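You operate a simulated robot arm through the tools that you are given. There is no shell and no other tool. Be economical: measure what you need, move in short steps, check, and stop when the job is done.

You are at the controls of a simulated robot arm. One attempt, no reset.

Task
Give the brown cup two shots of soup and snap on the brown lid.
Fine: slide back to the middle, cup back in its spot in the holder, no spill. Set down upright: what you pick out.

It is judged by the outcome, as a careful person would: the job done as asked, and still so three seconds after it is handed in. It fails if anything else is knocked over, pushed out of place, dropped, spilled or broken. Lids that push on must go on centred and level and be pressed home; caps that screw on are set level and turned clockwise until they are tight.

Robot
A 6-joint arm with a two-finger parallel gripper, fixed in place. Base frame: the origin is at the foot of the arm, x ahead of it, y to its left, z up; the work surface is at about z = 0.85. Readings come in m, rad, newtons and seconds.
With the tool pointing down near the work surface it reaches from about 0.26 to 0.68 m from the base axis. Its first joint turns from -1.152 to 1.152 rad. Payload 2.9 kg.
The tool frame sits at the grasp point between the pads (the TCP): z along the fingers, y along the line on which they close. The tips reach 0.03 m beyond it. Largest opening 0.11 m; finger width 0.02, thickness 0.01; the body of the gripper, 0.048 by 0.112 m, starts 0.055 m behind the TCP.
Orientation is told as [roll, pitch, yaw] about the base's x, y, z axes, in that order, counted from this pose: with the fingers straight down and closing along the base's y, the tool's x points along the base's -x, its y along +y and its z along -z.

Tools
- The arm moves only by the tool nudge_tool. Its arguments are lists of equal length, an entry for each row: "dr": the turn, a rotation vector about the tool's x, y, z in rad, a list of three; "travel": the shift along the tool's x, y, z in cm, a list of three; "jaw": the closure, from 0 (fully open) to 1 (shut). In form: {"dr": [[ax, ay, az], ...], "travel": [[x, y, z], ...], "jaw": [jaw, ...]}. A call has 1 to 20 rows; each row shifts and turns the commanded pose from where the row before left it, along the tool's axes as they then stand. Rows are played at 5 a second. More than 0.05 m and 0.15 rad between two rows, or a gripper value outside its range, and nothing of the call is played. Where a pose cannot be reached the arm comes as near as it can. A force on the tool above 70 N (or 10 N above the force at the start of the call, whichever is more), or a blocked arm, ends the call early, and 0.2 s more pass. The fingers move at their own pace (about 0.108 m/s each) and stop on an object; they squeeze with about 38 N. The grip force told is the motor's: it shows also when the fingers shut on nothing. Time passes only in rows, and 0.2 s behind the last, so rows that do not move let the fingers close. It gives the time, the measured TCP pose, the force on the tool (base axes), the opening and the grip force at its end, in the units of the frame above (readings bear some noise), with the torque about the TCP (base axes, N m) and any sound that the robot's microphone picked up.
- Cameras (640 x 400 px; columns grow to the right, rows downward): "scene" is fixed at [0.1017, 0.463, 1.3874]; the picture's right is [-0.40, -0.92, 0.00], its down [-0.50, 0.22, -0.84] and it looks along [0.77, -0.34, -0.54] (base axes); focal length 214 px, centre (320, 200). "wrist" rides on the gripper at [0.072, 0.017, -0.103] in the tool frame; the picture's right is [-0.23, 0.97, 0.00], its down [-0.76, -0.18, -0.62] and it looks along [-0.61, -0.14, 0.78] (tool axes); focal length 222 px, centre (320, 200). There is no depth. A picture from a camera that has moved, and an enlarged one, comes with that camera's place and axes in the base frame and with its lens.
- camera(camera): a new picture of that camera. The clock stands still meanwhile.
- inspect(camera, box): a new picture of the part [left, top, right, bottom] of that camera's present view, enlarged. The clock stands still meanwhile.
- close_job(): hands the job in; it is judged then, once.

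Go step by step. Nothing tells you positions but the pictures and the camera data: compare them with the known pose of the tool, close in by small moves and look again before you grip or let go. The budget is 120 turns and 68 pictures, counting those below and the enlarged ones. Unless the task says otherwise, let go and move clear before handing in, and close with one line.

The tools are called by a JSON object that holds its "method" and its "body". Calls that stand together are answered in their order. nudge_tool: Moves the arm, as the interface text tells. Its arguments: {"type":"object","properties":{"dr":{"type":"array","items":{"type":"array","items":{"type":"number"}}},"travel":{"type":"array","items":{"type":"array","items":{"type":"number"}}},"jaw":{"type":"array","items":{"type":"number"}}},"required":["dr","travel","jaw"]} The other tools are called the same way: camera (camera) takes a picture; inspect (camera, box) takes an enlarged picture of a part of a camera's view; close_job () hands the job in.

At the start:

```text
t: 0.0
tcp_pos: [0.2922, 0.3276, 1.2377]
tcp_rot: [0.0, 0.0, 0.0]
force: [0.3, -0.2, -0.2]
wrist_torque: [0.0, 0.0, 0.0]
width: 0.1101
finger_force: 0.3
```

scene: 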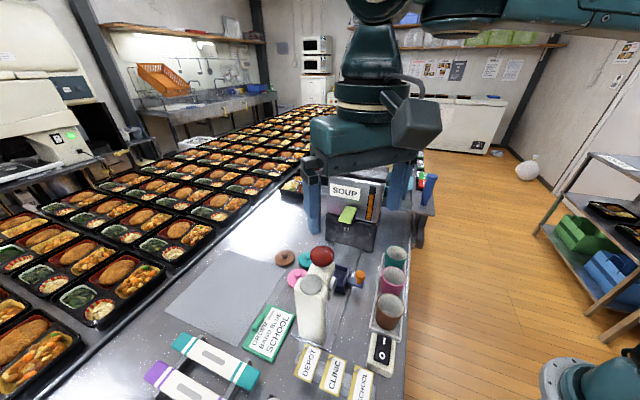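
wrist: 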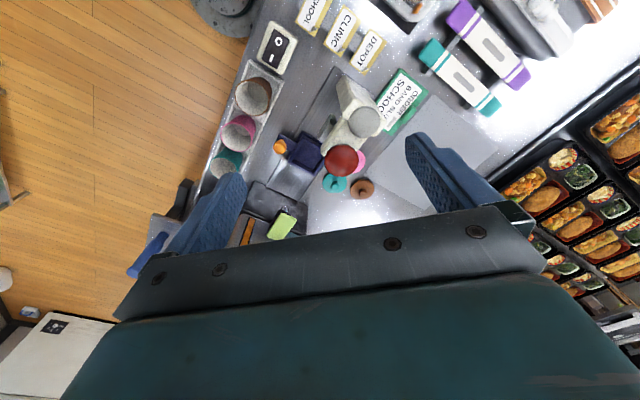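

I see a soup machine, cups in a rack (green, pink, brown), lids (brown, green, pink), a dispenser-like thing with a red knob, and a switch. I'll look closer first.

{"method": "inspect", "body": {"camera": "scene", "box": [260, 170, 440, 282]}}

{"method": "inspect", "body": {"camera": "scene", "box": [230, 230, 430, 355]}}

{"method": "inspect", "body": {"camera": "wrist", "box": [200, 10, 440, 250]}}

```text
3.56 times, centred on (350, 226) of scene
camera zoom: at [0.1017, 0.463, 1.3874], right [-0.4, -0.92, 0.0], down [-0.5, 0.22, -0.84], along [0.77, -0.34, -0.54], focal length 763 px, centre (213, 108)
```

zoom: 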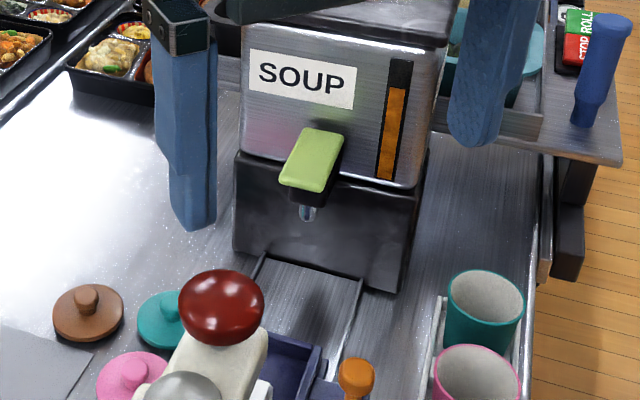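

```text
3.20 times, centred on (330, 292) of scene
camera zoom: at [0.1017, 0.463, 1.3874], right [-0.4, -0.92, 0.0], down [-0.5, 0.22, -0.84], along [0.77, -0.34, -0.54], focal length 686 px, centre (288, -96)
```

zoom: 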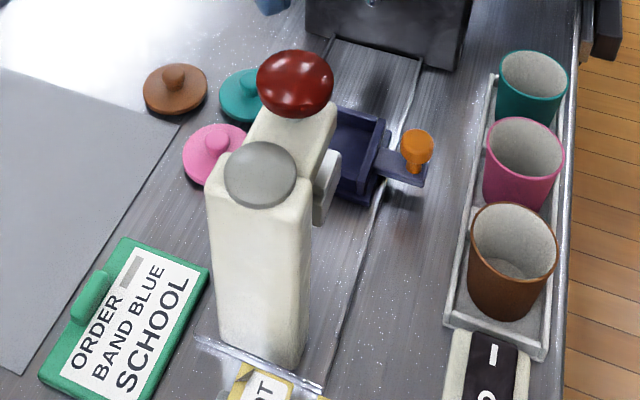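

```text
1.67 times, centred on (320, 130) of wrist
camera zoom: at [0.2195, 0.3444, 1.3421], right [0.23, 0.97, 0.0], down [0.76, -0.18, 0.62], along [0.61, -0.14, -0.78], focal length 370 px, centre (320, 317)
```

zoom: 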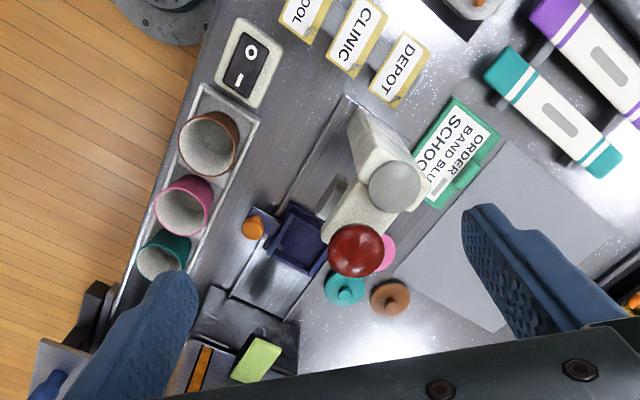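

The rail seems to run diagonally: press near (0.37, 0.34), slide at (0.445, 0.26), nozzle near (0.52, 0.19). The brown cup is near (0.283, 0.218), rim z≈0.95. I'll go above the cup with the fingers closing across the rack, then look.

{"method": "nudge_tool", "body": {"dr": [[0, 0, 0], [0, 0, 0], [0, 0, 0], [0, 0, 0.131], [0, 0, 0.131], [0, 0, 0.131], [0, 0, 0.131], [0, 0, 0.131], [0, 0, 0.13], [0, 0, 0], [0, 0, 0], [0, 0, 0]], "travel": [[0.3, -3.7, 0], [0.3, -3.7, 0], [0.3, -3.6, 0], [0, 0, 0], [0, 0, 0], [0, 0, 0], [0, 0, 0], [0, 0, 0], [0, 0, 0], [0, 0, 4], [0, 0, 4], [0, 0, 4]], "jaw": [0, 0, 0, 0, 0, 0, 0, 0, 0, 0, 0, 0]}}

{"method": "camera", "body": {"camera": "wrist"}}

{"method": "camera", "body": {"camera": "scene"}}

```text
t: 2.6
tcp_pos: [0.2824, 0.2162, 1.1187]
tcp_rot: [0.0, 0.0, -0.788]
force: [-0.1, 0.0, -0.2]
wrist_torque: [0.0, -0.01, 0.02]
width: 0.1099
finger_force: 0.0
```

```text
62 pictures are left
camera wrist: at [0.2432, 0.2803, 1.2229], right [0.85, 0.53, 0.0], down [0.41, -0.66, 0.62], along [0.33, -0.53, -0.78], focal length 222 px, centre (320, 200)
```

wrist: 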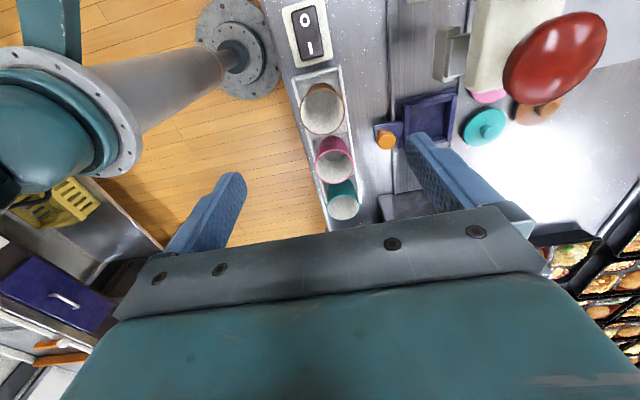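

```text
61 pictures are left
```

scene: 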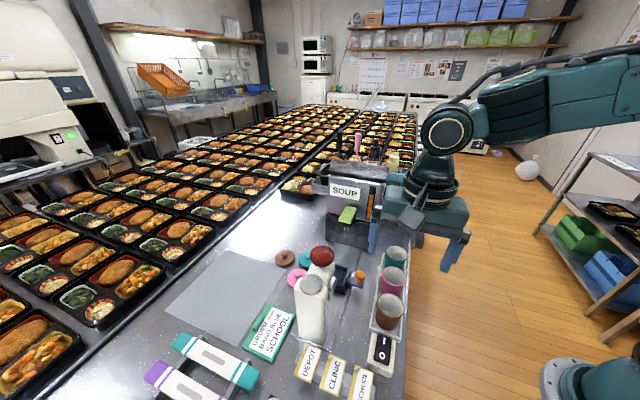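

Consistent: the cup is right below. I'll examine the slide, press and switch details.

{"method": "inspect", "body": {"camera": "wrist", "box": [270, 0, 430, 225]}}

{"method": "inspect", "body": {"camera": "wrist", "box": [360, 0, 620, 220]}}

{"method": "inspect", "body": {"camera": "scene", "box": [270, 160, 410, 260]}}

```text
1.78 times, centred on (350, 112) of wrist
camera zoom: at [0.2432, 0.2803, 1.2229], right [0.85, 0.53, 0.0], down [0.41, -0.66, 0.62], along [0.33, -0.53, -0.78], focal length 395 px, centre (267, 356)
```

zoom: 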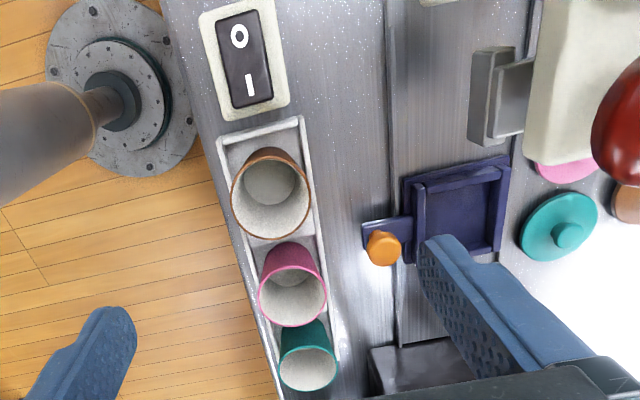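

```text
1.82 times, centred on (490, 110) of wrist
camera zoom: at [0.2432, 0.2803, 1.2229], right [0.85, 0.53, 0.0], down [0.41, -0.66, 0.62], along [0.33, -0.53, -0.78], focal length 404 px, centre (11, 364)
```

zoom: 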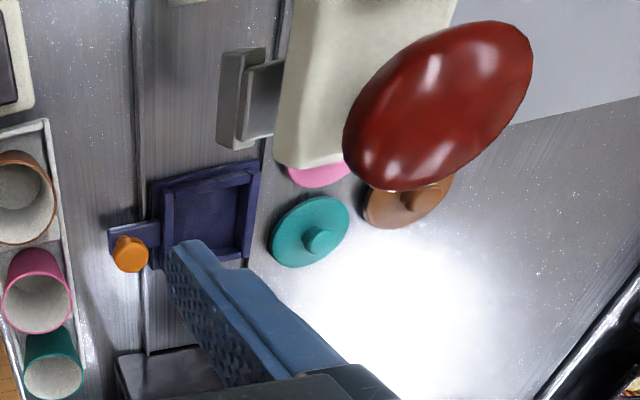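

```text
4.00 times, centred on (340, 210) of scene
camera zoom: at [0.1017, 0.463, 1.3874], right [-0.4, -0.92, 0.0], down [-0.5, 0.22, -0.84], along [0.77, -0.34, -0.54], focal length 858 px, centre (240, 160)
```

zoom: 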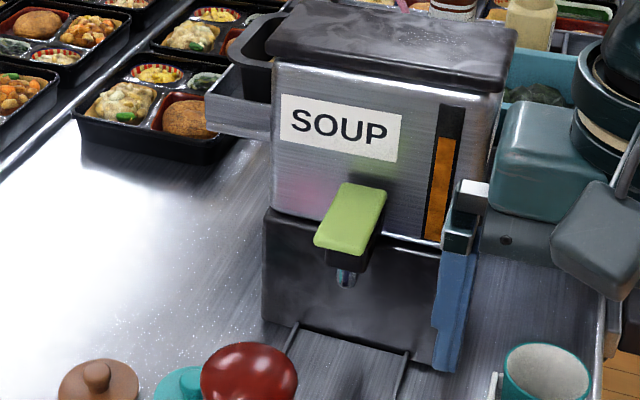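

I'll descend to just above the cup rim and check the alignment.

{"method": "nudge_tool", "body": {"dr": [[0, 0, 0], [0, 0, 0], [0, 0, 0]], "travel": [[-0.2, 0, 4], [0, 0, 4], [0, 0, 3]], "jaw": [0, 0, 0]}}

{"method": "camera", "body": {"camera": "wrist"}}

{"method": "inspect", "body": {"camera": "scene", "box": [330, 220, 460, 350]}}

```text
t: 3.4
tcp_pos: [0.2845, 0.2166, 1.0082]
tcp_rot: [0.002, 0.0, -0.786]
force: [-0.4, 0.3, 0.0]
wrist_torque: [0.01, 0.0, 0.01]
width: 0.1098
finger_force: 0.0
```

```text
57 pictures are left
camera wrist: at [0.2447, 0.2796, 1.1128], right [0.85, 0.53, 0.0], down [0.41, -0.66, 0.62], along [0.33, -0.53, -0.78], focal length 222 px, centre (320, 200)
```

wrist: 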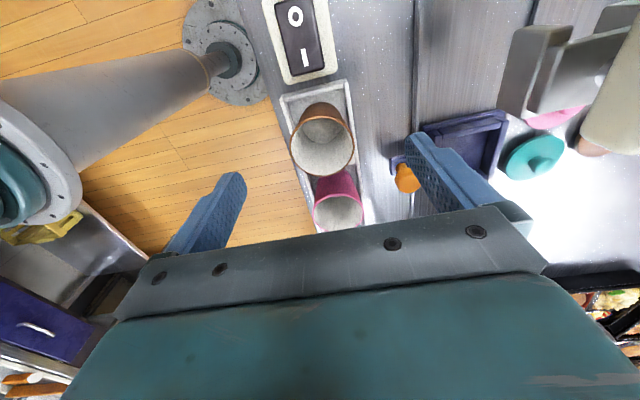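

```text
3.08 times, centred on (395, 285) of scene
camera zoom: at [0.1017, 0.463, 1.3874], right [-0.4, -0.92, 0.0], down [-0.5, 0.22, -0.84], along [0.77, -0.34, -0.54], focal length 660 px, centre (89, -62)
```

zoom: 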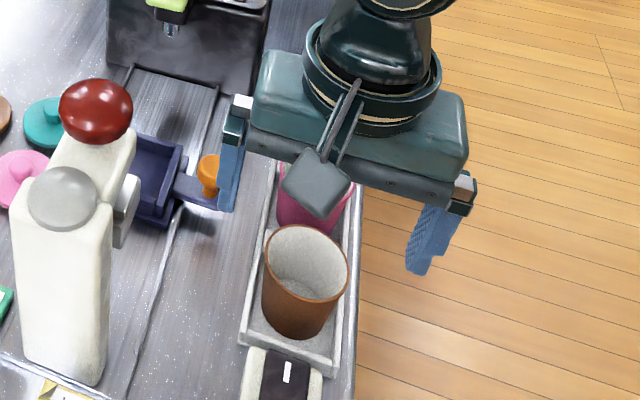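

Aligned. Descend to grip height and close.

{"method": "nudge_tool", "body": {"dr": [[0, 0, 0], [0, 0, 0], [0, 0, 0], [0, 0, 0], [0, 0, 0], [0, 0, 0], [0, 0, 0]], "travel": [[0.1, 0, 3], [0, 0, 3], [0, 0, 2.4], [0, 0, 0], [0, 0, 0], [0, 0, 0], [0, 0, 0]], "jaw": [0, 0, 0, 0, 0.5, 0.6, 0.7]}}

{"method": "inspect", "body": {"camera": "scene", "box": [330, 220, 460, 350]}}

```text
t: 5.0
tcp_pos: [0.2821, 0.2167, 0.9245]
tcp_rot: [-0.001, 0.0, -0.786]
force: [-0.3, -0.6, 0.0]
wrist_torque: [0.01, -0.02, 0.0]
width: 0.052
finger_force: 38.8
```

```text
3.08 times, centred on (395, 285) of scene
camera zoom: at [0.1017, 0.463, 1.3874], right [-0.4, -0.92, 0.0], down [-0.5, 0.22, -0.84], along [0.77, -0.34, -0.54], focal length 660 px, centre (89, -62)
```

zoom: 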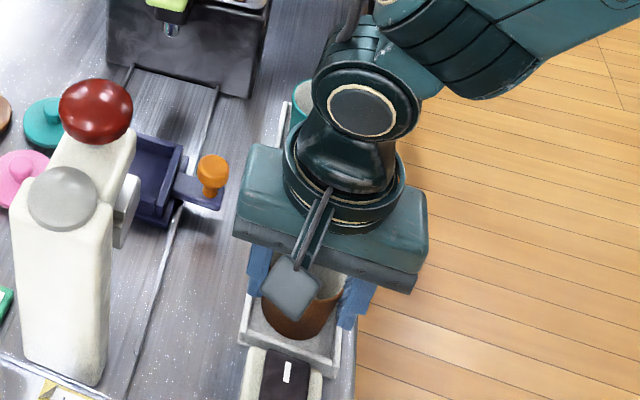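

Cup is gripped. Lift it, then turn the tool so the camera clears the press, and move part of the way to the slide.

{"method": "nudge_tool", "body": {"dr": [[0, 0, 0], [0, 0, 0], [0, 0, 0], [0, 0, 0], [0, 0, 0], [0, 0, 0], [0, 0, 0]], "travel": [[0, 0, -2], [0, 0, -4], [0, 0, -4], [0, 0, -4], [0, 3.5, 0], [0, 3.5, 0], [0, 0, 0]], "jaw": [0.7, 0.7, 0.7, 0.7, 0.7, 0.7, 0.7]}}

{"method": "nudge_tool", "body": {"dr": [[0, 0, -0.131], [0, 0, -0.131], [0, 0, -0.131], [0, 0, -0.131], [0, 0, -0.131], [0, 0, -0.131], [0, 0, -0.131], [0, 0, -0.131], [0, 0, -0.131], [0, 0, -0.131], [0, 0, -0.131], [0, 0, -0.13]], "travel": [[0, 0, 0], [0, 0, 0], [0, 0, 0], [0, 0, 0], [0, 0, 0], [0, 0, 0], [0, 0, 0], [0, 0, 0], [0, 0, 0], [0, 0, 0], [0, 0, 0], [0, 0, 0]], "jaw": [0.7, 0.7, 0.7, 0.7, 0.7, 0.7, 0.7, 0.7, 0.7, 0.7, 0.7, 0.7]}}

{"method": "camera", "body": {"camera": "wrist"}}

{"method": "camera", "body": {"camera": "scene"}}

```text
t: 6.6
tcp_pos: [0.3335, 0.268, 1.0644]
tcp_rot: [0.001, -0.001, -0.786]
force: [0.1, 0.4, 0.1]
wrist_torque: [0.0, 0.01, 0.01]
width: 0.0332
finger_force: 0.1
```

```text
t: 9.2
tcp_pos: [0.3337, 0.2672, 1.0638]
tcp_rot: [0.0, 0.0, 0.79]
force: [0.3, 0.1, 0.6]
wrist_torque: [-0.01, -0.03, -0.03]
width: 0.0329
finger_force: 0.1
```

```text
54 pictures are left
camera wrist: at [0.2702, 0.2273, 1.1679], right [-0.53, 0.85, 0.0], down [0.66, 0.42, 0.62], along [0.53, 0.33, -0.78], focal length 222 px, centre (320, 200)
```

wrist: 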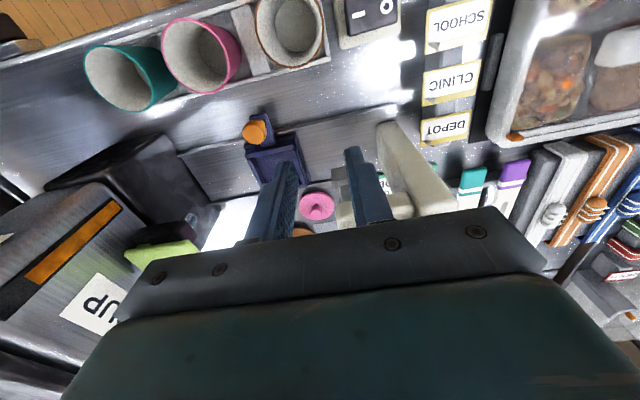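

```text
53 pictures are left
```

scene: 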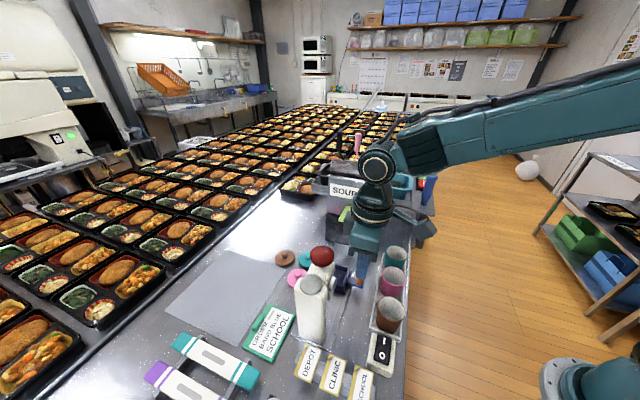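

The grip slipped; the cup stayed upright in the rack. I was probably off-centre along the rack. I'll re-measure the cup.

{"method": "inspect", "body": {"camera": "scene", "box": [350, 230, 430, 350]}}

{"method": "inspect", "body": {"camera": "wrist", "box": [70, 0, 410, 210]}}

```text
3.33 times, centred on (390, 290) of scene
camera zoom: at [0.1017, 0.463, 1.3874], right [-0.4, -0.92, 0.0], down [-0.5, 0.22, -0.84], along [0.77, -0.34, -0.54], focal length 715 px, centre (87, -100)
```

zoom: 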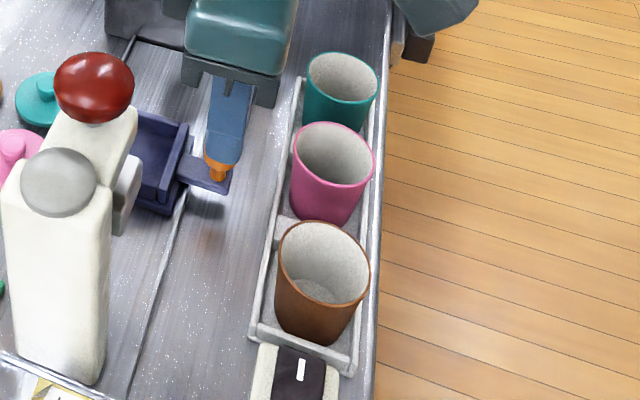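

```text
1.88 times, centred on (240, 105) of wrist
camera zoom: at [0.2702, 0.2273, 1.1679], right [-0.53, 0.85, 0.0], down [0.66, 0.42, 0.62], along [0.53, 0.33, -0.78], focal length 418 px, centre (471, 379)
```

zoom: 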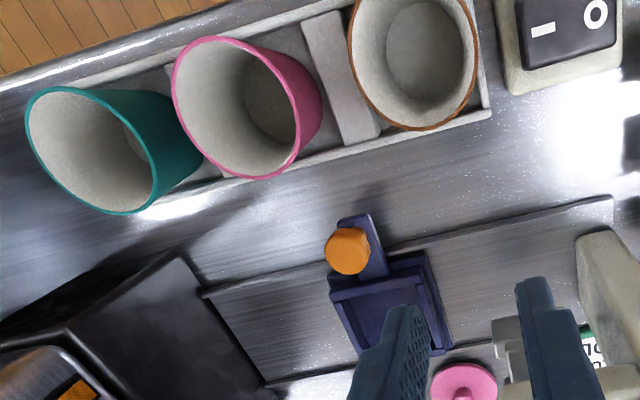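

The nearer views put the rim lower and further along: centre ≈ (0.291, 0.205), rim z≈0.915. I'll turn back, reposition above it and look.

{"method": "nudge_tool", "body": {"dr": [[0, 0, 0.131], [0, 0, 0.131], [0, 0, 0.131], [0, 0, 0.131], [0, 0, 0.131], [0, 0, 0.131], [0, 0, 0.131], [0, 0, 0.131], [0, 0, 0.131], [0, 0, 0.131], [0, 0, 0.131], [0, 0, 0.134], [0, 0, 0], [0, 0, 0], [0, 0, 0], [0, 0, 0]], "travel": [[0, 0, 0], [0, 0, 0], [0, 0, 0], [0, 0, 0], [0, 0, 0], [0, 0, 0], [0, 0, 0], [0, 0, 0], [0, 0, 0], [0, 0, 0], [0, 0, 0], [0, 0, 0], [-0.7, -3.7, 0], [-0.7, -3.7, 0], [0, 0, 4], [0, 0, 4]], "jaw": [0, 0, 0, 0, 0, 0, 0, 0, 0, 0, 0, 0, 0, 0, 0, 0]}}

{"method": "inspect", "body": {"camera": "wrist", "box": [160, 0, 520, 225]}}

{"method": "inspect", "body": {"camera": "scene", "box": [340, 240, 440, 350]}}

```text
t: 11.2
tcp_pos: [0.3214, 0.2686, 1.0612]
tcp_rot: [-0.015, 0.026, -0.305]
force: [-14.9, -1.7, 2.2]
wrist_torque: [0.09, -0.05, 0.81]
width: 0.1071
finger_force: 0.1
stopped in row 9: the force on the tool passed its limit at 75 N (the readings are from after the stop); the commanded pose is now the measured one
```

```text
1.78 times, centred on (340, 112) of wrist
camera zoom: at [0.2604, 0.3078, 1.167], right [0.51, 0.86, -0.02], down [0.69, -0.39, 0.61], along [0.51, -0.32, -0.8], focal length 395 px, centre (284, 356)
```

zoom: 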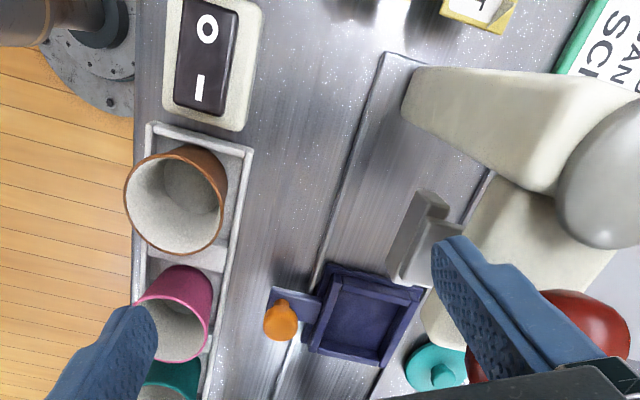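

```text
3.64 times, centred on (390, 295) of scene
camera zoom: at [0.1013, 0.463, 1.3875], right [-0.4, -0.92, 0.0], down [-0.5, 0.22, -0.84], along [0.77, -0.34, -0.54], focal length 780 px, centre (66, -146)
```

zoom: 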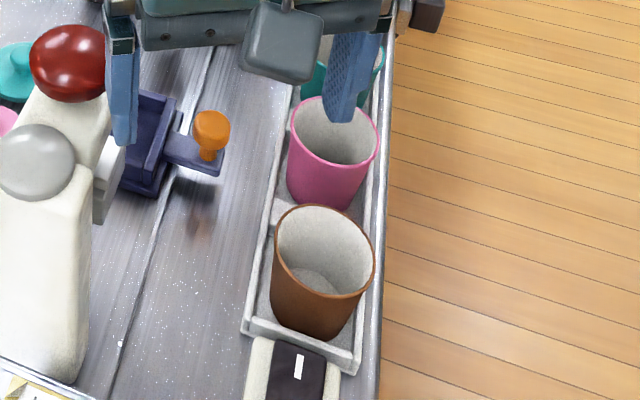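

The opening finger touched the press arm. I'll back straight away from it, rise, and check the press.

{"method": "nudge_tool", "body": {"dr": [[0, 0, 0], [0, 0, 0], [0, 0, 0], [0, 0, 0], [0, 0, 0]], "travel": [[1.1, -0.8, 0], [1.2, -2, 0], [0, 0, -3], [0, 0, -3], [0, 0, 0]], "jaw": [0, 0, 0, 0, 0]}}

{"method": "camera", "body": {"camera": "scene"}}

{"method": "inspect", "body": {"camera": "scene", "box": [260, 230, 440, 350]}}

```text
t: 12.4
tcp_pos: [0.2941, 0.2502, 1.1229]
tcp_rot: [-0.012, 0.022, -0.314]
force: [-0.6, -0.1, -0.5]
wrist_torque: [-0.01, -0.01, 0.0]
width: 0.1098
finger_force: 0.1
```

```text
48 pictures are left
```

scene: 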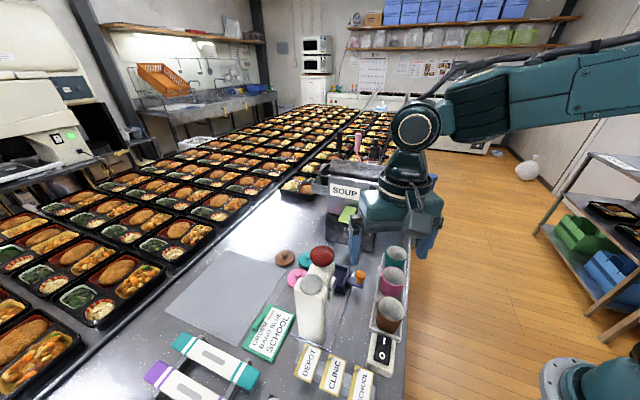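

```text
3.33 times, centred on (350, 290) of scene
camera zoom: at [0.1017, 0.463, 1.3874], right [-0.4, -0.92, 0.0], down [-0.5, 0.22, -0.84], along [0.77, -0.34, -0.54], focal length 715 px, centre (220, -100)
```

zoom: 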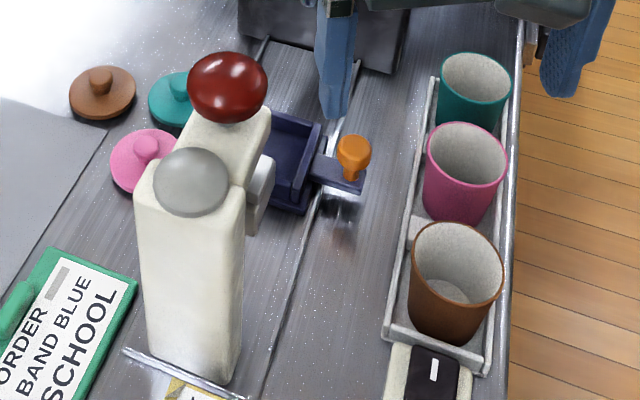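

The press is unchanged. Level the tool, finish the turn, and go above the cup.

{"method": "nudge_tool", "body": {"dr": [[-0.012, -0.022, 0], [0, 0, 0.12], [0, 0, 0.12], [0, 0, 0.12], [0, 0, 0.112], [0, 0, 0], [0, 0, 0], [0, 0, 0], [0, 0, 0], [0, 0, 0], [0, 0, 0]], "travel": [[0, 0, 0], [0, 0, 0], [0, 0, 0], [0, 0, 0], [0, 0, 0], [-1.5, -1.7, 0], [-1.5, -1.7, 0], [0, 0, 4], [0, 0, 4], [0, 0, 4], [0, 0, 2.5]], "jaw": [0, 0, 0, 0, 0, 0, 0, 0, 0, 0, 0]}}

{"method": "inspect", "body": {"camera": "wrist", "box": [160, 0, 520, 225]}}

{"method": "inspect", "body": {"camera": "scene", "box": [340, 240, 440, 350]}}

```text
t: 14.8
tcp_pos: [0.2926, 0.2044, 0.978]
tcp_rot: [0.002, 0.0, -0.785]
force: [-0.4, 0.0, -0.8]
wrist_torque: [0.0, 0.02, 0.01]
width: 0.1102
finger_force: 0.0
```

```text
1.78 times, centred on (340, 112) of wrist
camera zoom: at [0.252, 0.2672, 1.0822], right [0.85, 0.53, 0.0], down [0.41, -0.66, 0.62], along [0.33, -0.53, -0.78], focal length 395 px, centre (284, 356)
```

zoom: 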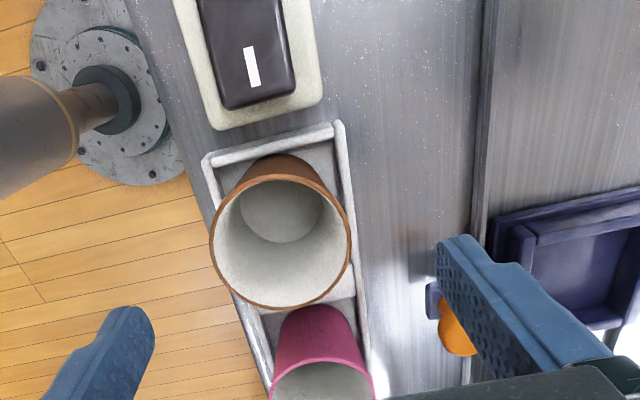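

```text
3.64 times, centred on (390, 295) of scene
camera zoom: at [0.1017, 0.463, 1.3874], right [-0.4, -0.92, 0.0], down [-0.5, 0.22, -0.84], along [0.77, -0.34, -0.54], focal length 780 px, centre (66, -146)
```

zoom: 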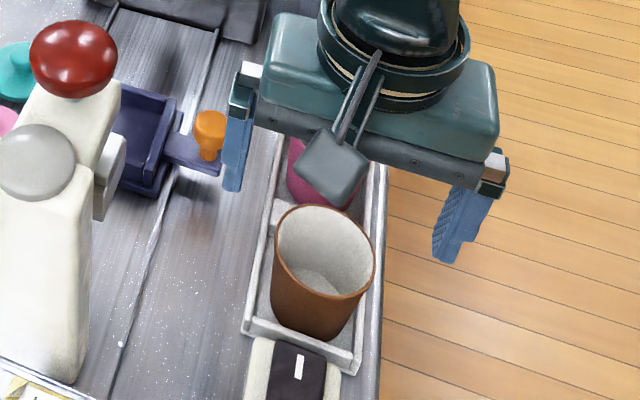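

Rim ≈ (0.2865, 0.2075), z≈0.91. I'll shift slightly, descend to z≈0.90 and close fully.

{"method": "nudge_tool", "body": {"dr": [[0, 0, 0], [0, 0, 0], [0, 0, 0], [0, 0, 0], [0, 0, 0], [0, 0, 0], [0, 0, 0]], "travel": [[0.75, -0.2, 0], [0, 0, 3.2], [0, 0, 3.2], [0, 0, 1.3], [0, 0, 0], [0, 0, 0], [0, 0, 0]], "jaw": [0, 0, 0, 0, 0.5, 0.8, 1]}}

{"method": "camera", "body": {"camera": "wrist"}}

{"method": "inspect", "body": {"camera": "scene", "box": [340, 240, 440, 350]}}

```text
t: 16.4
tcp_pos: [0.2821, 0.2065, 0.9006]
tcp_rot: [-0.004, -0.001, -0.785]
force: [-5.4, -2.2, 17.8]
wrist_torque: [-0.04, 0.04, 0.04]
width: 0.0567
finger_force: 38.2
```

```text
44 pictures are left
camera wrist: at [0.2434, 0.2704, 1.0042], right [0.85, 0.53, 0.0], down [0.42, -0.66, 0.62], along [0.33, -0.53, -0.78], focal length 222 px, centre (320, 200)
```

wrist: 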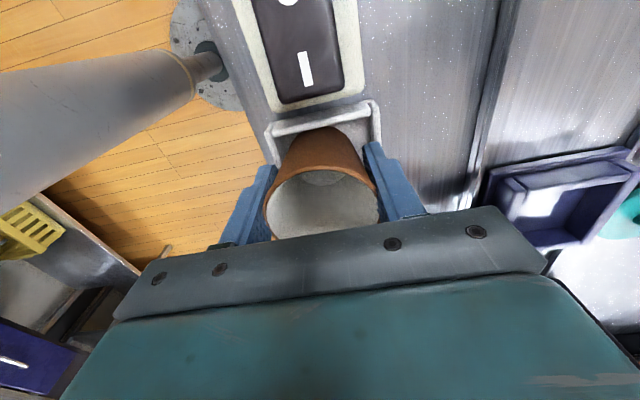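

```text
3.64 times, centred on (390, 295) of scene
camera zoom: at [0.1014, 0.4629, 1.3875], right [-0.4, -0.92, 0.0], down [-0.5, 0.22, -0.84], along [0.77, -0.34, -0.54], focal length 780 px, centre (66, -146)
```

zoom: 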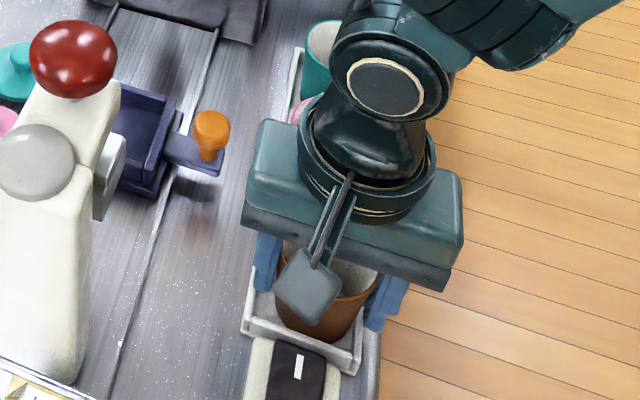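

Gripped at 57 mm, with an upward load of 18 N, likely finger tips on the rack edge. I'll lift slightly and check.

{"method": "nudge_tool", "body": {"dr": [[0, 0, 0], [0, 0, 0], [0, 0, 0], [0, 0, 0]], "travel": [[0, 0, -0.4], [0, 0, -0.8], [0, 0, -1.8], [0, 0, 0]], "jaw": [1, 1, 1, 1]}}

{"method": "inspect", "body": {"camera": "scene", "box": [340, 240, 440, 350]}}

```text
t: 17.4
tcp_pos: [0.286, 0.2078, 0.9309]
tcp_rot: [0.001, 0.003, -0.784]
force: [0.2, 0.4, -0.5]
wrist_torque: [-0.01, 0.0, -0.03]
width: 0.0563
finger_force: 38.6
```

```text
3.64 times, centred on (390, 295) of scene
camera zoom: at [0.1017, 0.463, 1.3874], right [-0.4, -0.92, 0.0], down [-0.5, 0.22, -0.84], along [0.77, -0.34, -0.54], focal length 780 px, centre (66, -146)
```

zoom: 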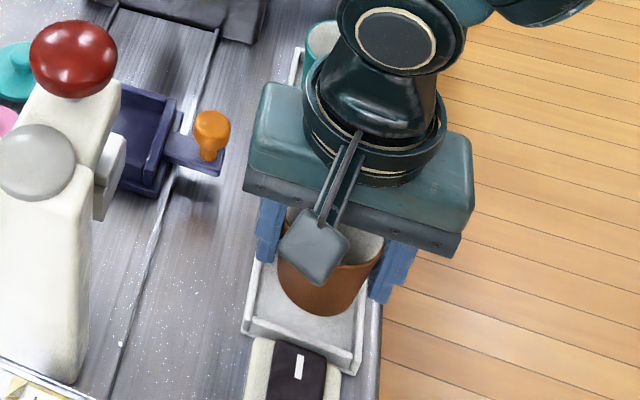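

Held well. Lift to 1.06, turn the tool, and move over the slide.

{"method": "nudge_tool", "body": {"dr": [[0, 0, 0], [0, 0, 0], [0, 0, 0], [0, 0, -0.131], [0, 0, -0.131], [0, 0, -0.131], [0, 0, -0.131], [0, 0, -0.131], [0, 0, -0.131], [0, 0, -0.131], [0, 0, -0.131], [0, 0, -0.131], [0, 0, -0.131], [0, 0, -0.131], [0, 0, -0.13], [0, 0, 0]], "travel": [[0, 0, -4], [0, 0, -4.5], [0, 0, -4.5], [0, 0, 0], [0, 0, 0], [0, 0, 0], [0, 0, 0], [0, 0, 0], [0, 0, 0], [0, 0, 0], [0, 0, 0], [0, 0, 0], [0, 0, 0], [0, 0, 0], [0, 0, 0], [0, 0, 0]], "jaw": [1, 1, 1, 1, 1, 1, 1, 1, 1, 1, 1, 1, 1, 1, 1, 1]}}

{"method": "nudge_tool", "body": {"dr": [[0, 0, 0], [0, 0, 0], [0, 0, 0], [0, 0, 0], [0, 0, 0]], "travel": [[0, -4, 0], [-3.5, -3.8, 0], [-4, 0, 0], [-3.5, 0, 0], [0, 0, 0]], "jaw": [1, 1, 1, 1, 1]}}

{"method": "camera", "body": {"camera": "wrist"}}

{"method": "inspect", "body": {"camera": "scene", "box": [270, 190, 430, 310]}}

```text
t: 20.8
tcp_pos: [0.2845, 0.208, 1.0602]
tcp_rot: [0.0, -0.001, 0.788]
force: [-0.6, -0.6, -0.2]
wrist_torque: [-0.01, 0.02, -0.02]
width: 0.055
finger_force: 37.9
```

```text
refused: row 2 steps farther than a row can; nothing moved
```

```text
41 pictures are left
camera wrist: at [0.222, 0.1691, 1.1644], right [-0.53, 0.85, 0.0], down [0.66, 0.42, 0.62], along [0.53, 0.33, -0.78], focal length 222 px, centre (320, 200)
```

wrist: 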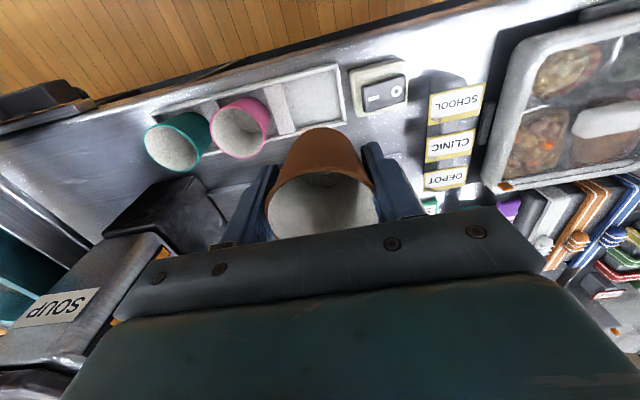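

```text
3.33 times, centred on (350, 250) of scene
camera zoom: at [0.1017, 0.463, 1.3874], right [-0.4, -0.92, 0.0], down [-0.5, 0.22, -0.84], along [0.77, -0.34, -0.54], focal length 715 px, centre (220, 33)
```

zoom: 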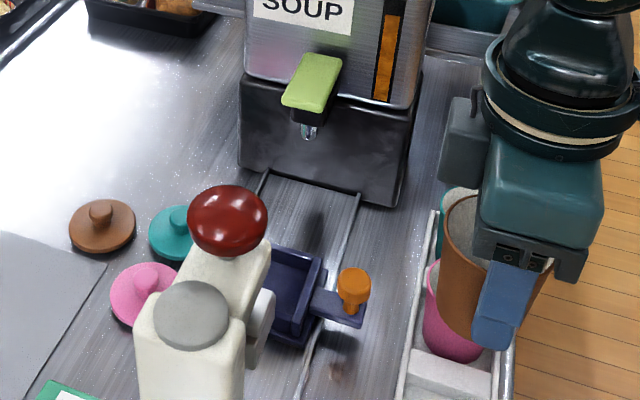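

The cup is held upright. Continue over the slide in shorter steps.

{"method": "nudge_tool", "body": {"dr": [[0, 0, 0], [0, 0, 0], [0, 0, 0], [0, 0, 0], [0, 0, 0], [0, 0, 0]], "travel": [[0, -4, 0], [-3, -3.8, 0], [-4, 0, 0], [-4, 0, 0], [-3.5, 0, 0], [0, 0, 0]], "jaw": [1, 1, 1, 1, 1, 1]}}

{"method": "camera", "body": {"camera": "wrist"}}

{"method": "inspect", "body": {"camera": "scene", "box": [270, 190, 430, 310]}}

```text
t: 22.2
tcp_pos: [0.4432, 0.2586, 1.0608]
tcp_rot: [0.0, 0.0, 0.787]
force: [0.1, -0.2, 0.7]
wrist_torque: [0.01, -0.02, 0.02]
width: 0.0546
finger_force: 38.3
```

```text
39 pictures are left
camera wrist: at [0.3795, 0.2188, 1.1645], right [-0.53, 0.85, 0.0], down [0.66, 0.41, 0.62], along [0.53, 0.33, -0.78], focal length 222 px, centre (320, 200)
```

wrist: 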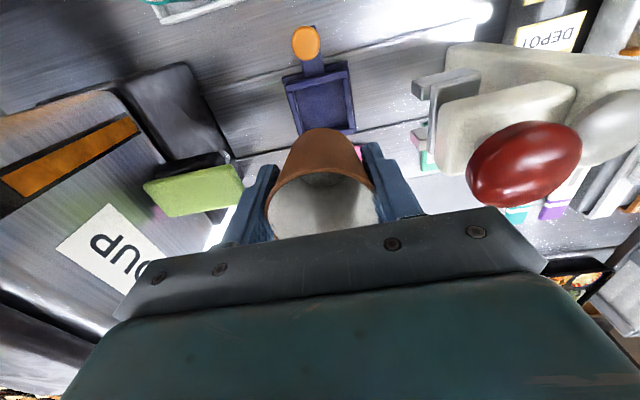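

```text
3.33 times, centred on (350, 250) of scene
camera zoom: at [0.1017, 0.4631, 1.3874], right [-0.4, -0.92, 0.0], down [-0.5, 0.22, -0.84], along [0.77, -0.34, -0.54], focal length 715 px, centre (220, 33)
```

zoom: 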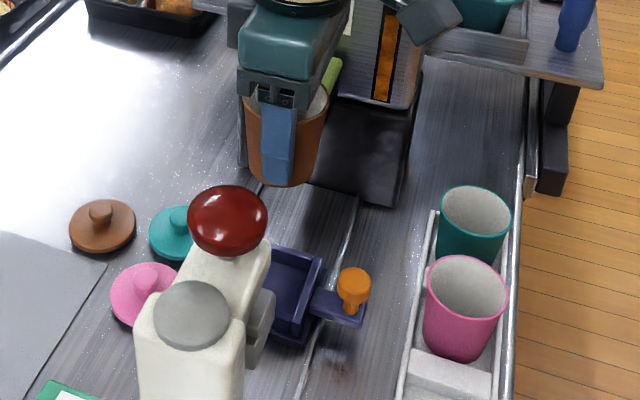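

The tray lies almost directly below. A closer look at it before lowering.

{"method": "inspect", "body": {"camera": "wrist", "box": [260, 20, 380, 140]}}

```text
3.33 times, centred on (320, 80) of wrist
camera zoom: at [0.3795, 0.2188, 1.1645], right [-0.53, 0.85, 0.0], down [0.66, 0.41, 0.62], along [0.53, 0.33, -0.78], focal length 740 px, centre (320, 600)
```

zoom: 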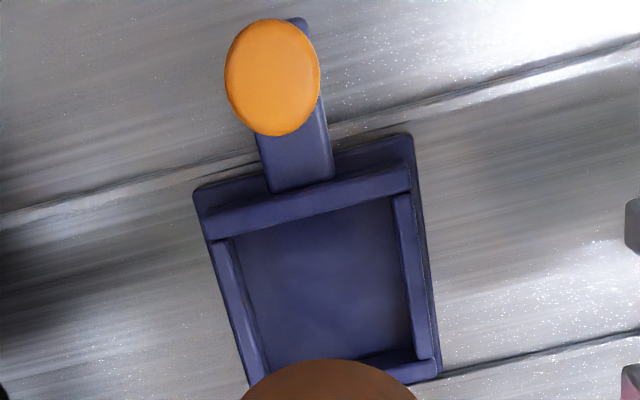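

Tray inner centre ≈ (0.450, 0.265). Shift there and lower until 1–2 cm above.

{"method": "nudge_tool", "body": {"dr": [[0, 0, 0], [0, 0, 0], [0, 0, 0], [0, 0, 0], [0, 0, 0], [0, 0, 0]], "travel": [[-0.9, 0, 0], [0, 0, 4], [0, 0, 4], [0, 0, 3], [0, 0, 1.2], [0, 0, 0]], "jaw": [1, 1, 1, 1, 1, 1]}}

{"method": "inspect", "body": {"camera": "wrist", "box": [200, 20, 440, 240]}}

{"method": "inspect", "body": {"camera": "scene", "box": [290, 200, 390, 300]}}

```text
t: 23.6
tcp_pos: [0.4479, 0.2629, 0.9369]
tcp_rot: [0.0, 0.0, 0.786]
force: [0.2, 1.6, -0.7]
wrist_torque: [0.0, 0.02, 0.03]
width: 0.0543
finger_force: 38.3
```

```text
1.82 times, centred on (320, 130) of wrist
camera zoom: at [0.3854, 0.2245, 1.0417], right [-0.53, 0.85, 0.0], down [0.66, 0.41, 0.62], along [0.53, 0.33, -0.78], focal length 404 px, centre (320, 327)
```

zoom: 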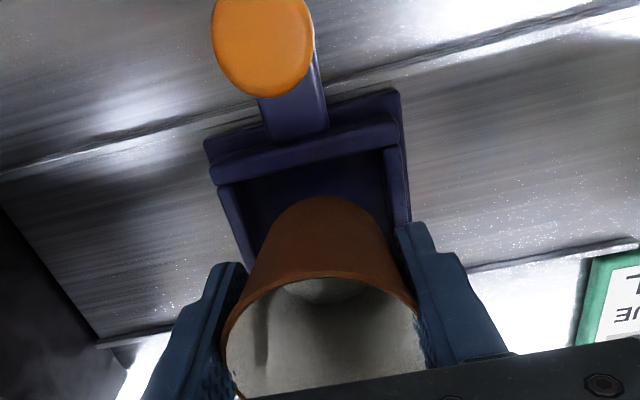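

```text
4.00 times, centred on (340, 250) of scene
camera zoom: at [0.1017, 0.463, 1.3874], right [-0.4, -0.92, 0.0], down [-0.5, 0.22, -0.84], along [0.77, -0.34, -0.54], focal length 858 px, centre (240, 0)
```

zoom: 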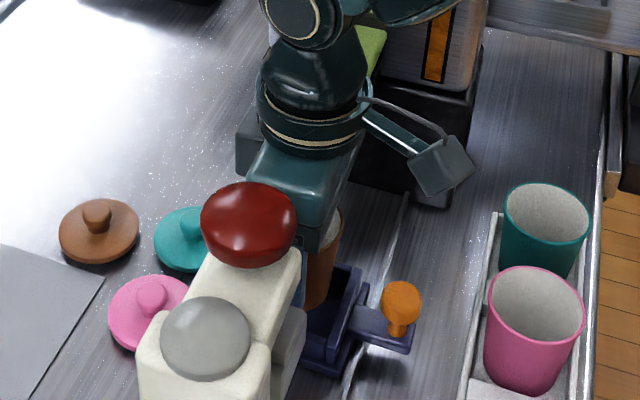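

Slight correction away from the near wall, then lower gently.

{"method": "nudge_tool", "body": {"dr": [[0, 0, 0], [0, 0, 0], [0, 0, 0], [0, 0, 0]], "travel": [[-0.6, 0, 0], [0, 0, 1.2], [0, 0, 1], [0, 0, 0]], "jaw": [1, 1, 1, 1]}}

{"method": "inspect", "body": {"camera": "wrist", "box": [200, 20, 440, 240]}}

```text
t: 24.4
tcp_pos: [0.4563, 0.2673, 0.9321]
tcp_rot: [-0.003, -0.013, 0.785]
force: [-3.0, -2.6, 9.6]
wrist_torque: [0.11, -0.03, 0.02]
width: 0.0545
finger_force: 38.0
stopped in row 3: the force on the tool passed its limit at 86 N (the readings are from after the stop); the commanded pose is now the measured one
```

```text
1.82 times, centred on (320, 130) of wrist
camera zoom: at [0.3909, 0.2275, 1.0345], right [-0.53, 0.85, 0.0], down [0.66, 0.41, 0.63], along [0.54, 0.33, -0.77], focal length 404 px, centre (320, 327)
```

zoom: 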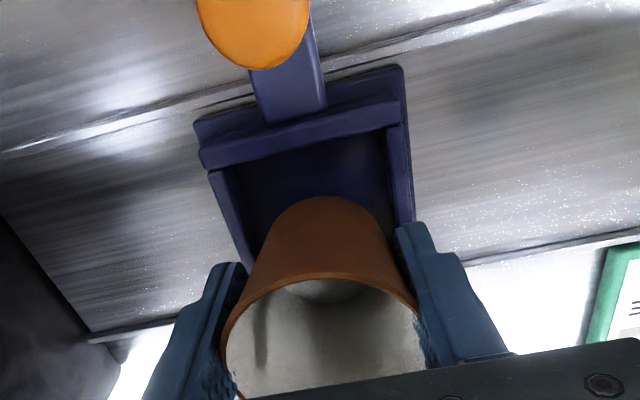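

The finger tips meet the tray walls (top ≈0.887): I hold the cup too low. I'll rise, set it down on the free counter strip at about (0.34, 0.26) and re-grip higher.

{"method": "nudge_tool", "body": {"dr": [[0, 0, 0], [0, 0, 0], [-0.003, 0.013, 0], [0, 0, 0], [0, 0, 0], [0, 0, 0], [0, 0, 0], [0, 0, 0], [0, 0, 0]], "travel": [[0, 0, -3], [0, 0, -3.5], [0, 0, 0], [4.4, 0, 0], [4.4, 0, 0], [0, 4, 0], [0, 3.7, 0], [0, 0, 4], [0, 0, 4]], "jaw": [1, 1, 1, 1, 1, 1, 1, 1, 1]}}

{"method": "camera", "body": {"camera": "wrist"}}

{"method": "inspect", "body": {"camera": "scene", "box": [270, 210, 410, 330]}}

```text
t: 26.4
tcp_pos: [0.338, 0.2582, 0.9149]
tcp_rot: [0.001, 0.001, 0.785]
force: [-0.5, -0.5, 0.7]
wrist_torque: [0.01, 0.04, -0.02]
width: 0.0543
finger_force: 38.0
```

```text
33 pictures are left
camera wrist: at [0.2743, 0.2194, 1.0199], right [-0.53, 0.85, 0.0], down [0.66, 0.41, 0.62], along [0.53, 0.33, -0.78], focal length 222 px, centre (320, 200)
```

wrist: 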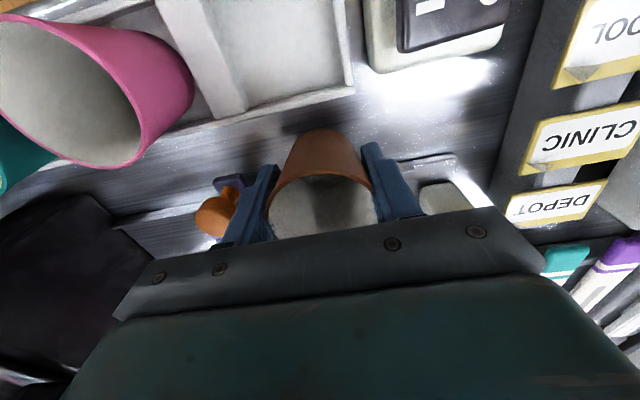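

```text
3.33 times, centred on (340, 270) of scene
camera zoom: at [0.1017, 0.463, 1.3874], right [-0.4, -0.92, 0.0], down [-0.5, 0.22, -0.84], along [0.77, -0.34, -0.54], focal length 715 px, centre (253, -33)
```

zoom: 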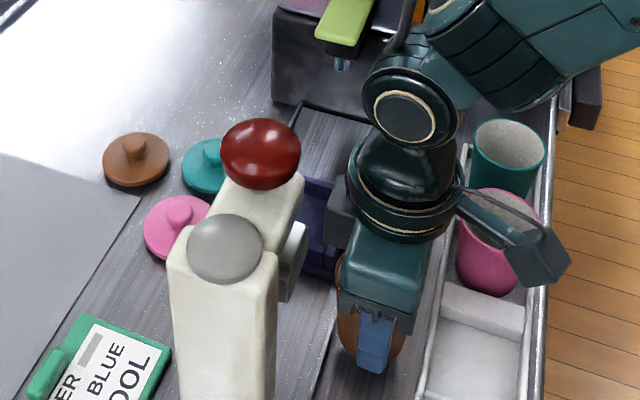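

Lower to the counter and stop at light contact.

{"method": "nudge_tool", "body": {"dr": [[0, 0, 0], [0, 0, 0], [0, 0, 0]], "travel": [[0, 0, 1.8], [0, 0, 0.9], [0, 0, 0]], "jaw": [1, 1, 1]}}

```text
t: 27.0
tcp_pos: [0.3379, 0.2604, 0.8944]
tcp_rot: [-0.001, -0.003, 0.784]
force: [-5.2, -4.0, 14.5]
wrist_torque: [0.02, 0.12, 0.04]
width: 0.0543
finger_force: 38.6
stopped in row 3: the force on the tool passed its limit at 79 N (the readings are from after the stop); the commanded pose is now the measured one
```

Contact at TCP 0.894 means the cup bottom is 4.4 cm below the TCP. Release partially, rise 1.7 cm and re-grip with the TCP near the rim.

{"method": "nudge_tool", "body": {"dr": [[0, 0, 0], [0, 0, 0], [0, 0, 0], [0, 0, 0], [0, 0, 0], [0, 0, 0], [0, 0, 0], [0, 0, 0]], "travel": [[0, 0, 0], [0, 0, 0], [0, 0, -0.8], [0, 0, -0.9], [0, 0, 0], [0, 0, 0], [0, 0, 0], [0, 0, 0]], "jaw": [0.3, 0.3, 0.3, 0.3, 0.3, 0.8, 1, 1]}}

{"method": "camera", "body": {"camera": "wrist"}}

```text
t: 28.8
tcp_pos: [0.3382, 0.2594, 0.9113]
tcp_rot: [-0.002, -0.002, 0.785]
force: [0.1, 0.1, -0.2]
wrist_torque: [0.01, 0.0, -0.01]
width: 0.0551
finger_force: 37.9
```

```text
31 pictures are left
camera wrist: at [0.2749, 0.2203, 1.0157], right [-0.53, 0.85, 0.0], down [0.66, 0.41, 0.63], along [0.53, 0.33, -0.78], focal length 222 px, centre (320, 200)
```

wrist: 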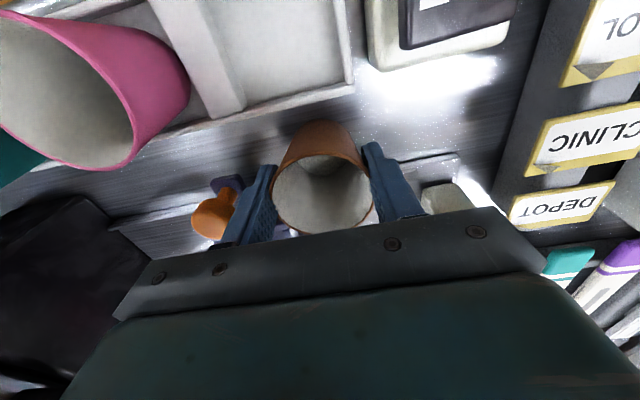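

Re-gripped near the rim. Carry it back over the slide's centre (0.449, 0.266).

{"method": "nudge_tool", "body": {"dr": [[0, 0, 0], [0, 0, 0], [0, 0, 0], [0, 0, 0], [0, 0, 0], [0, 0, 0], [0, 0, 0], [0, 0, 0], [0, 0, 0]], "travel": [[0, 0, -4.5], [0, 0, -4.5], [0, -3.7, 0], [0, -3.7, 0], [-4.1, 0, 0], [-4.1, 0, 0], [0, 0, 3], [0, 0, 1.5], [0, 0, 0]], "jaw": [1, 1, 1, 1, 1, 1, 1, 1, 1]}}

{"method": "inspect", "body": {"camera": "wrist", "box": [220, 30, 420, 220]}}

```text
t: 30.8
tcp_pos: [0.4465, 0.2643, 0.9574]
tcp_rot: [-0.001, -0.003, 0.784]
force: [-0.2, -0.3, 0.5]
wrist_torque: [-0.02, 0.01, 0.04]
width: 0.0551
finger_force: 38.0
```

```text
2.11 times, centred on (320, 125) of wrist
camera zoom: at [0.3837, 0.2258, 1.0604], right [-0.53, 0.85, 0.0], down [0.66, 0.41, 0.63], along [0.53, 0.33, -0.78], focal length 468 px, centre (320, 358)
```

zoom: 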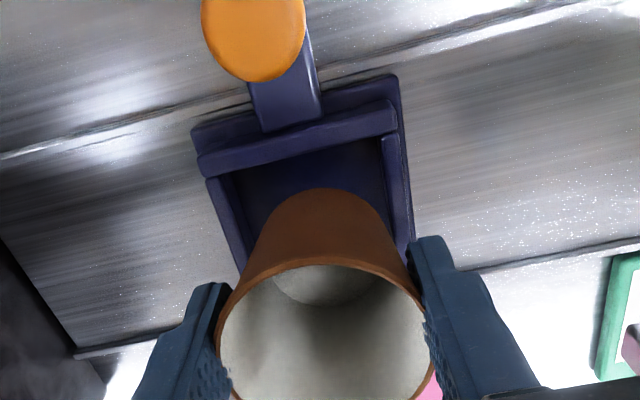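

Slight nudge toward the near side, then lower in small steps.

{"method": "nudge_tool", "body": {"dr": [[0, 0, 0], [0, 0, 0], [0, 0, 0], [0, 0, 0], [0, 0, 0]], "travel": [[0.25, -0.15, 0], [0, 0, 0.6], [0, 0, 0.4], [0, 0, 0.3], [0, 0, 0]], "jaw": [1, 1, 1, 1, 1]}}

{"method": "inspect", "body": {"camera": "wrist", "box": [220, 30, 420, 220]}}

```text
t: 32.0
tcp_pos: [0.4476, 0.2637, 0.9453]
tcp_rot: [-0.002, -0.005, 0.785]
force: [-0.2, 0.7, -0.3]
wrist_torque: [0.04, 0.0, -0.01]
width: 0.0547
finger_force: 38.4
```

```text
2.11 times, centred on (320, 125) of wrist
camera zoom: at [0.3841, 0.2236, 1.0477], right [-0.53, 0.85, 0.0], down [0.66, 0.41, 0.63], along [0.53, 0.33, -0.78], focal length 468 px, centre (320, 358)
```

zoom: 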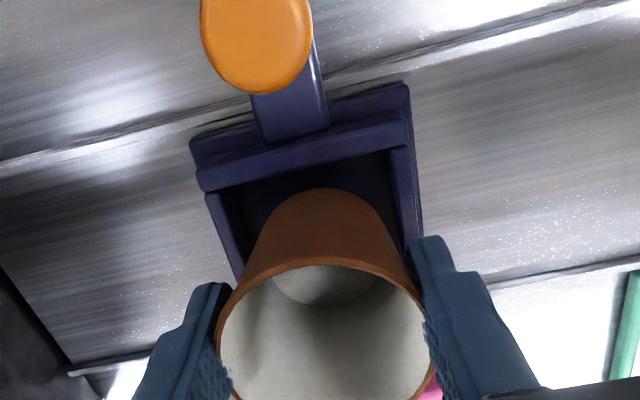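

No contact yet and it fits between the ridges. Continue down.

{"method": "nudge_tool", "body": {"dr": [[0, 0, 0], [0, 0, 0], [0, 0, 0]], "travel": [[0, 0, 0.4], [0, 0, 0.3], [0, 0, 0]], "jaw": [1, 1, 1]}}

{"method": "nudge_tool", "body": {"dr": [[0, 0, 0], [0, 0, 0], [0, 0, 0]], "travel": [[0, 0, 0.3], [0, 0, 0.3], [0, 0, 0]], "jaw": [1, 1, 1]}}

```text
t: 32.8
tcp_pos: [0.4472, 0.2628, 0.9375]
tcp_rot: [-0.003, -0.004, 0.785]
force: [0.5, -0.8, -1.0]
wrist_torque: [0.0, 0.01, -0.03]
width: 0.0547
finger_force: 38.0
```

```text
t: 33.6
tcp_pos: [0.4477, 0.263, 0.9311]
tcp_rot: [-0.002, -0.004, 0.785]
force: [0.2, -0.2, -0.4]
wrist_torque: [0.0, 0.02, -0.01]
width: 0.0545
finger_force: 37.3
```

The cup bottom is now inside the pocket; continue to the floor.

{"method": "nudge_tool", "body": {"dr": [[0, 0, 0], [0, 0, 0], [0, 0, 0]], "travel": [[0, 0, 0.3], [0, 0, 0.2], [0, 0, 0]], "jaw": [1, 1, 1]}}

{"method": "inspect", "body": {"camera": "wrist", "box": [220, 30, 420, 220]}}

```text
t: 34.4
tcp_pos: [0.4498, 0.2635, 0.9295]
tcp_rot: [-0.002, -0.011, 0.787]
force: [-3.4, -3.3, 38.2]
wrist_torque: [0.08, -0.02, 0.12]
width: 0.0547
finger_force: 37.6
```

```text
2.11 times, centred on (320, 125) of wrist
camera zoom: at [0.3849, 0.2232, 1.0324], right [-0.53, 0.85, 0.0], down [0.66, 0.41, 0.63], along [0.54, 0.33, -0.77], focal length 468 px, centre (320, 358)
```

zoom: 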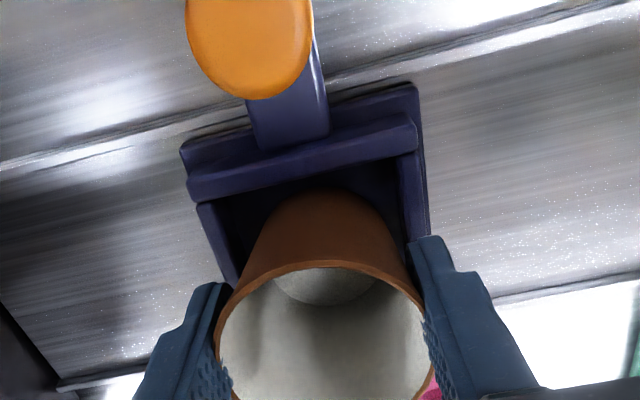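

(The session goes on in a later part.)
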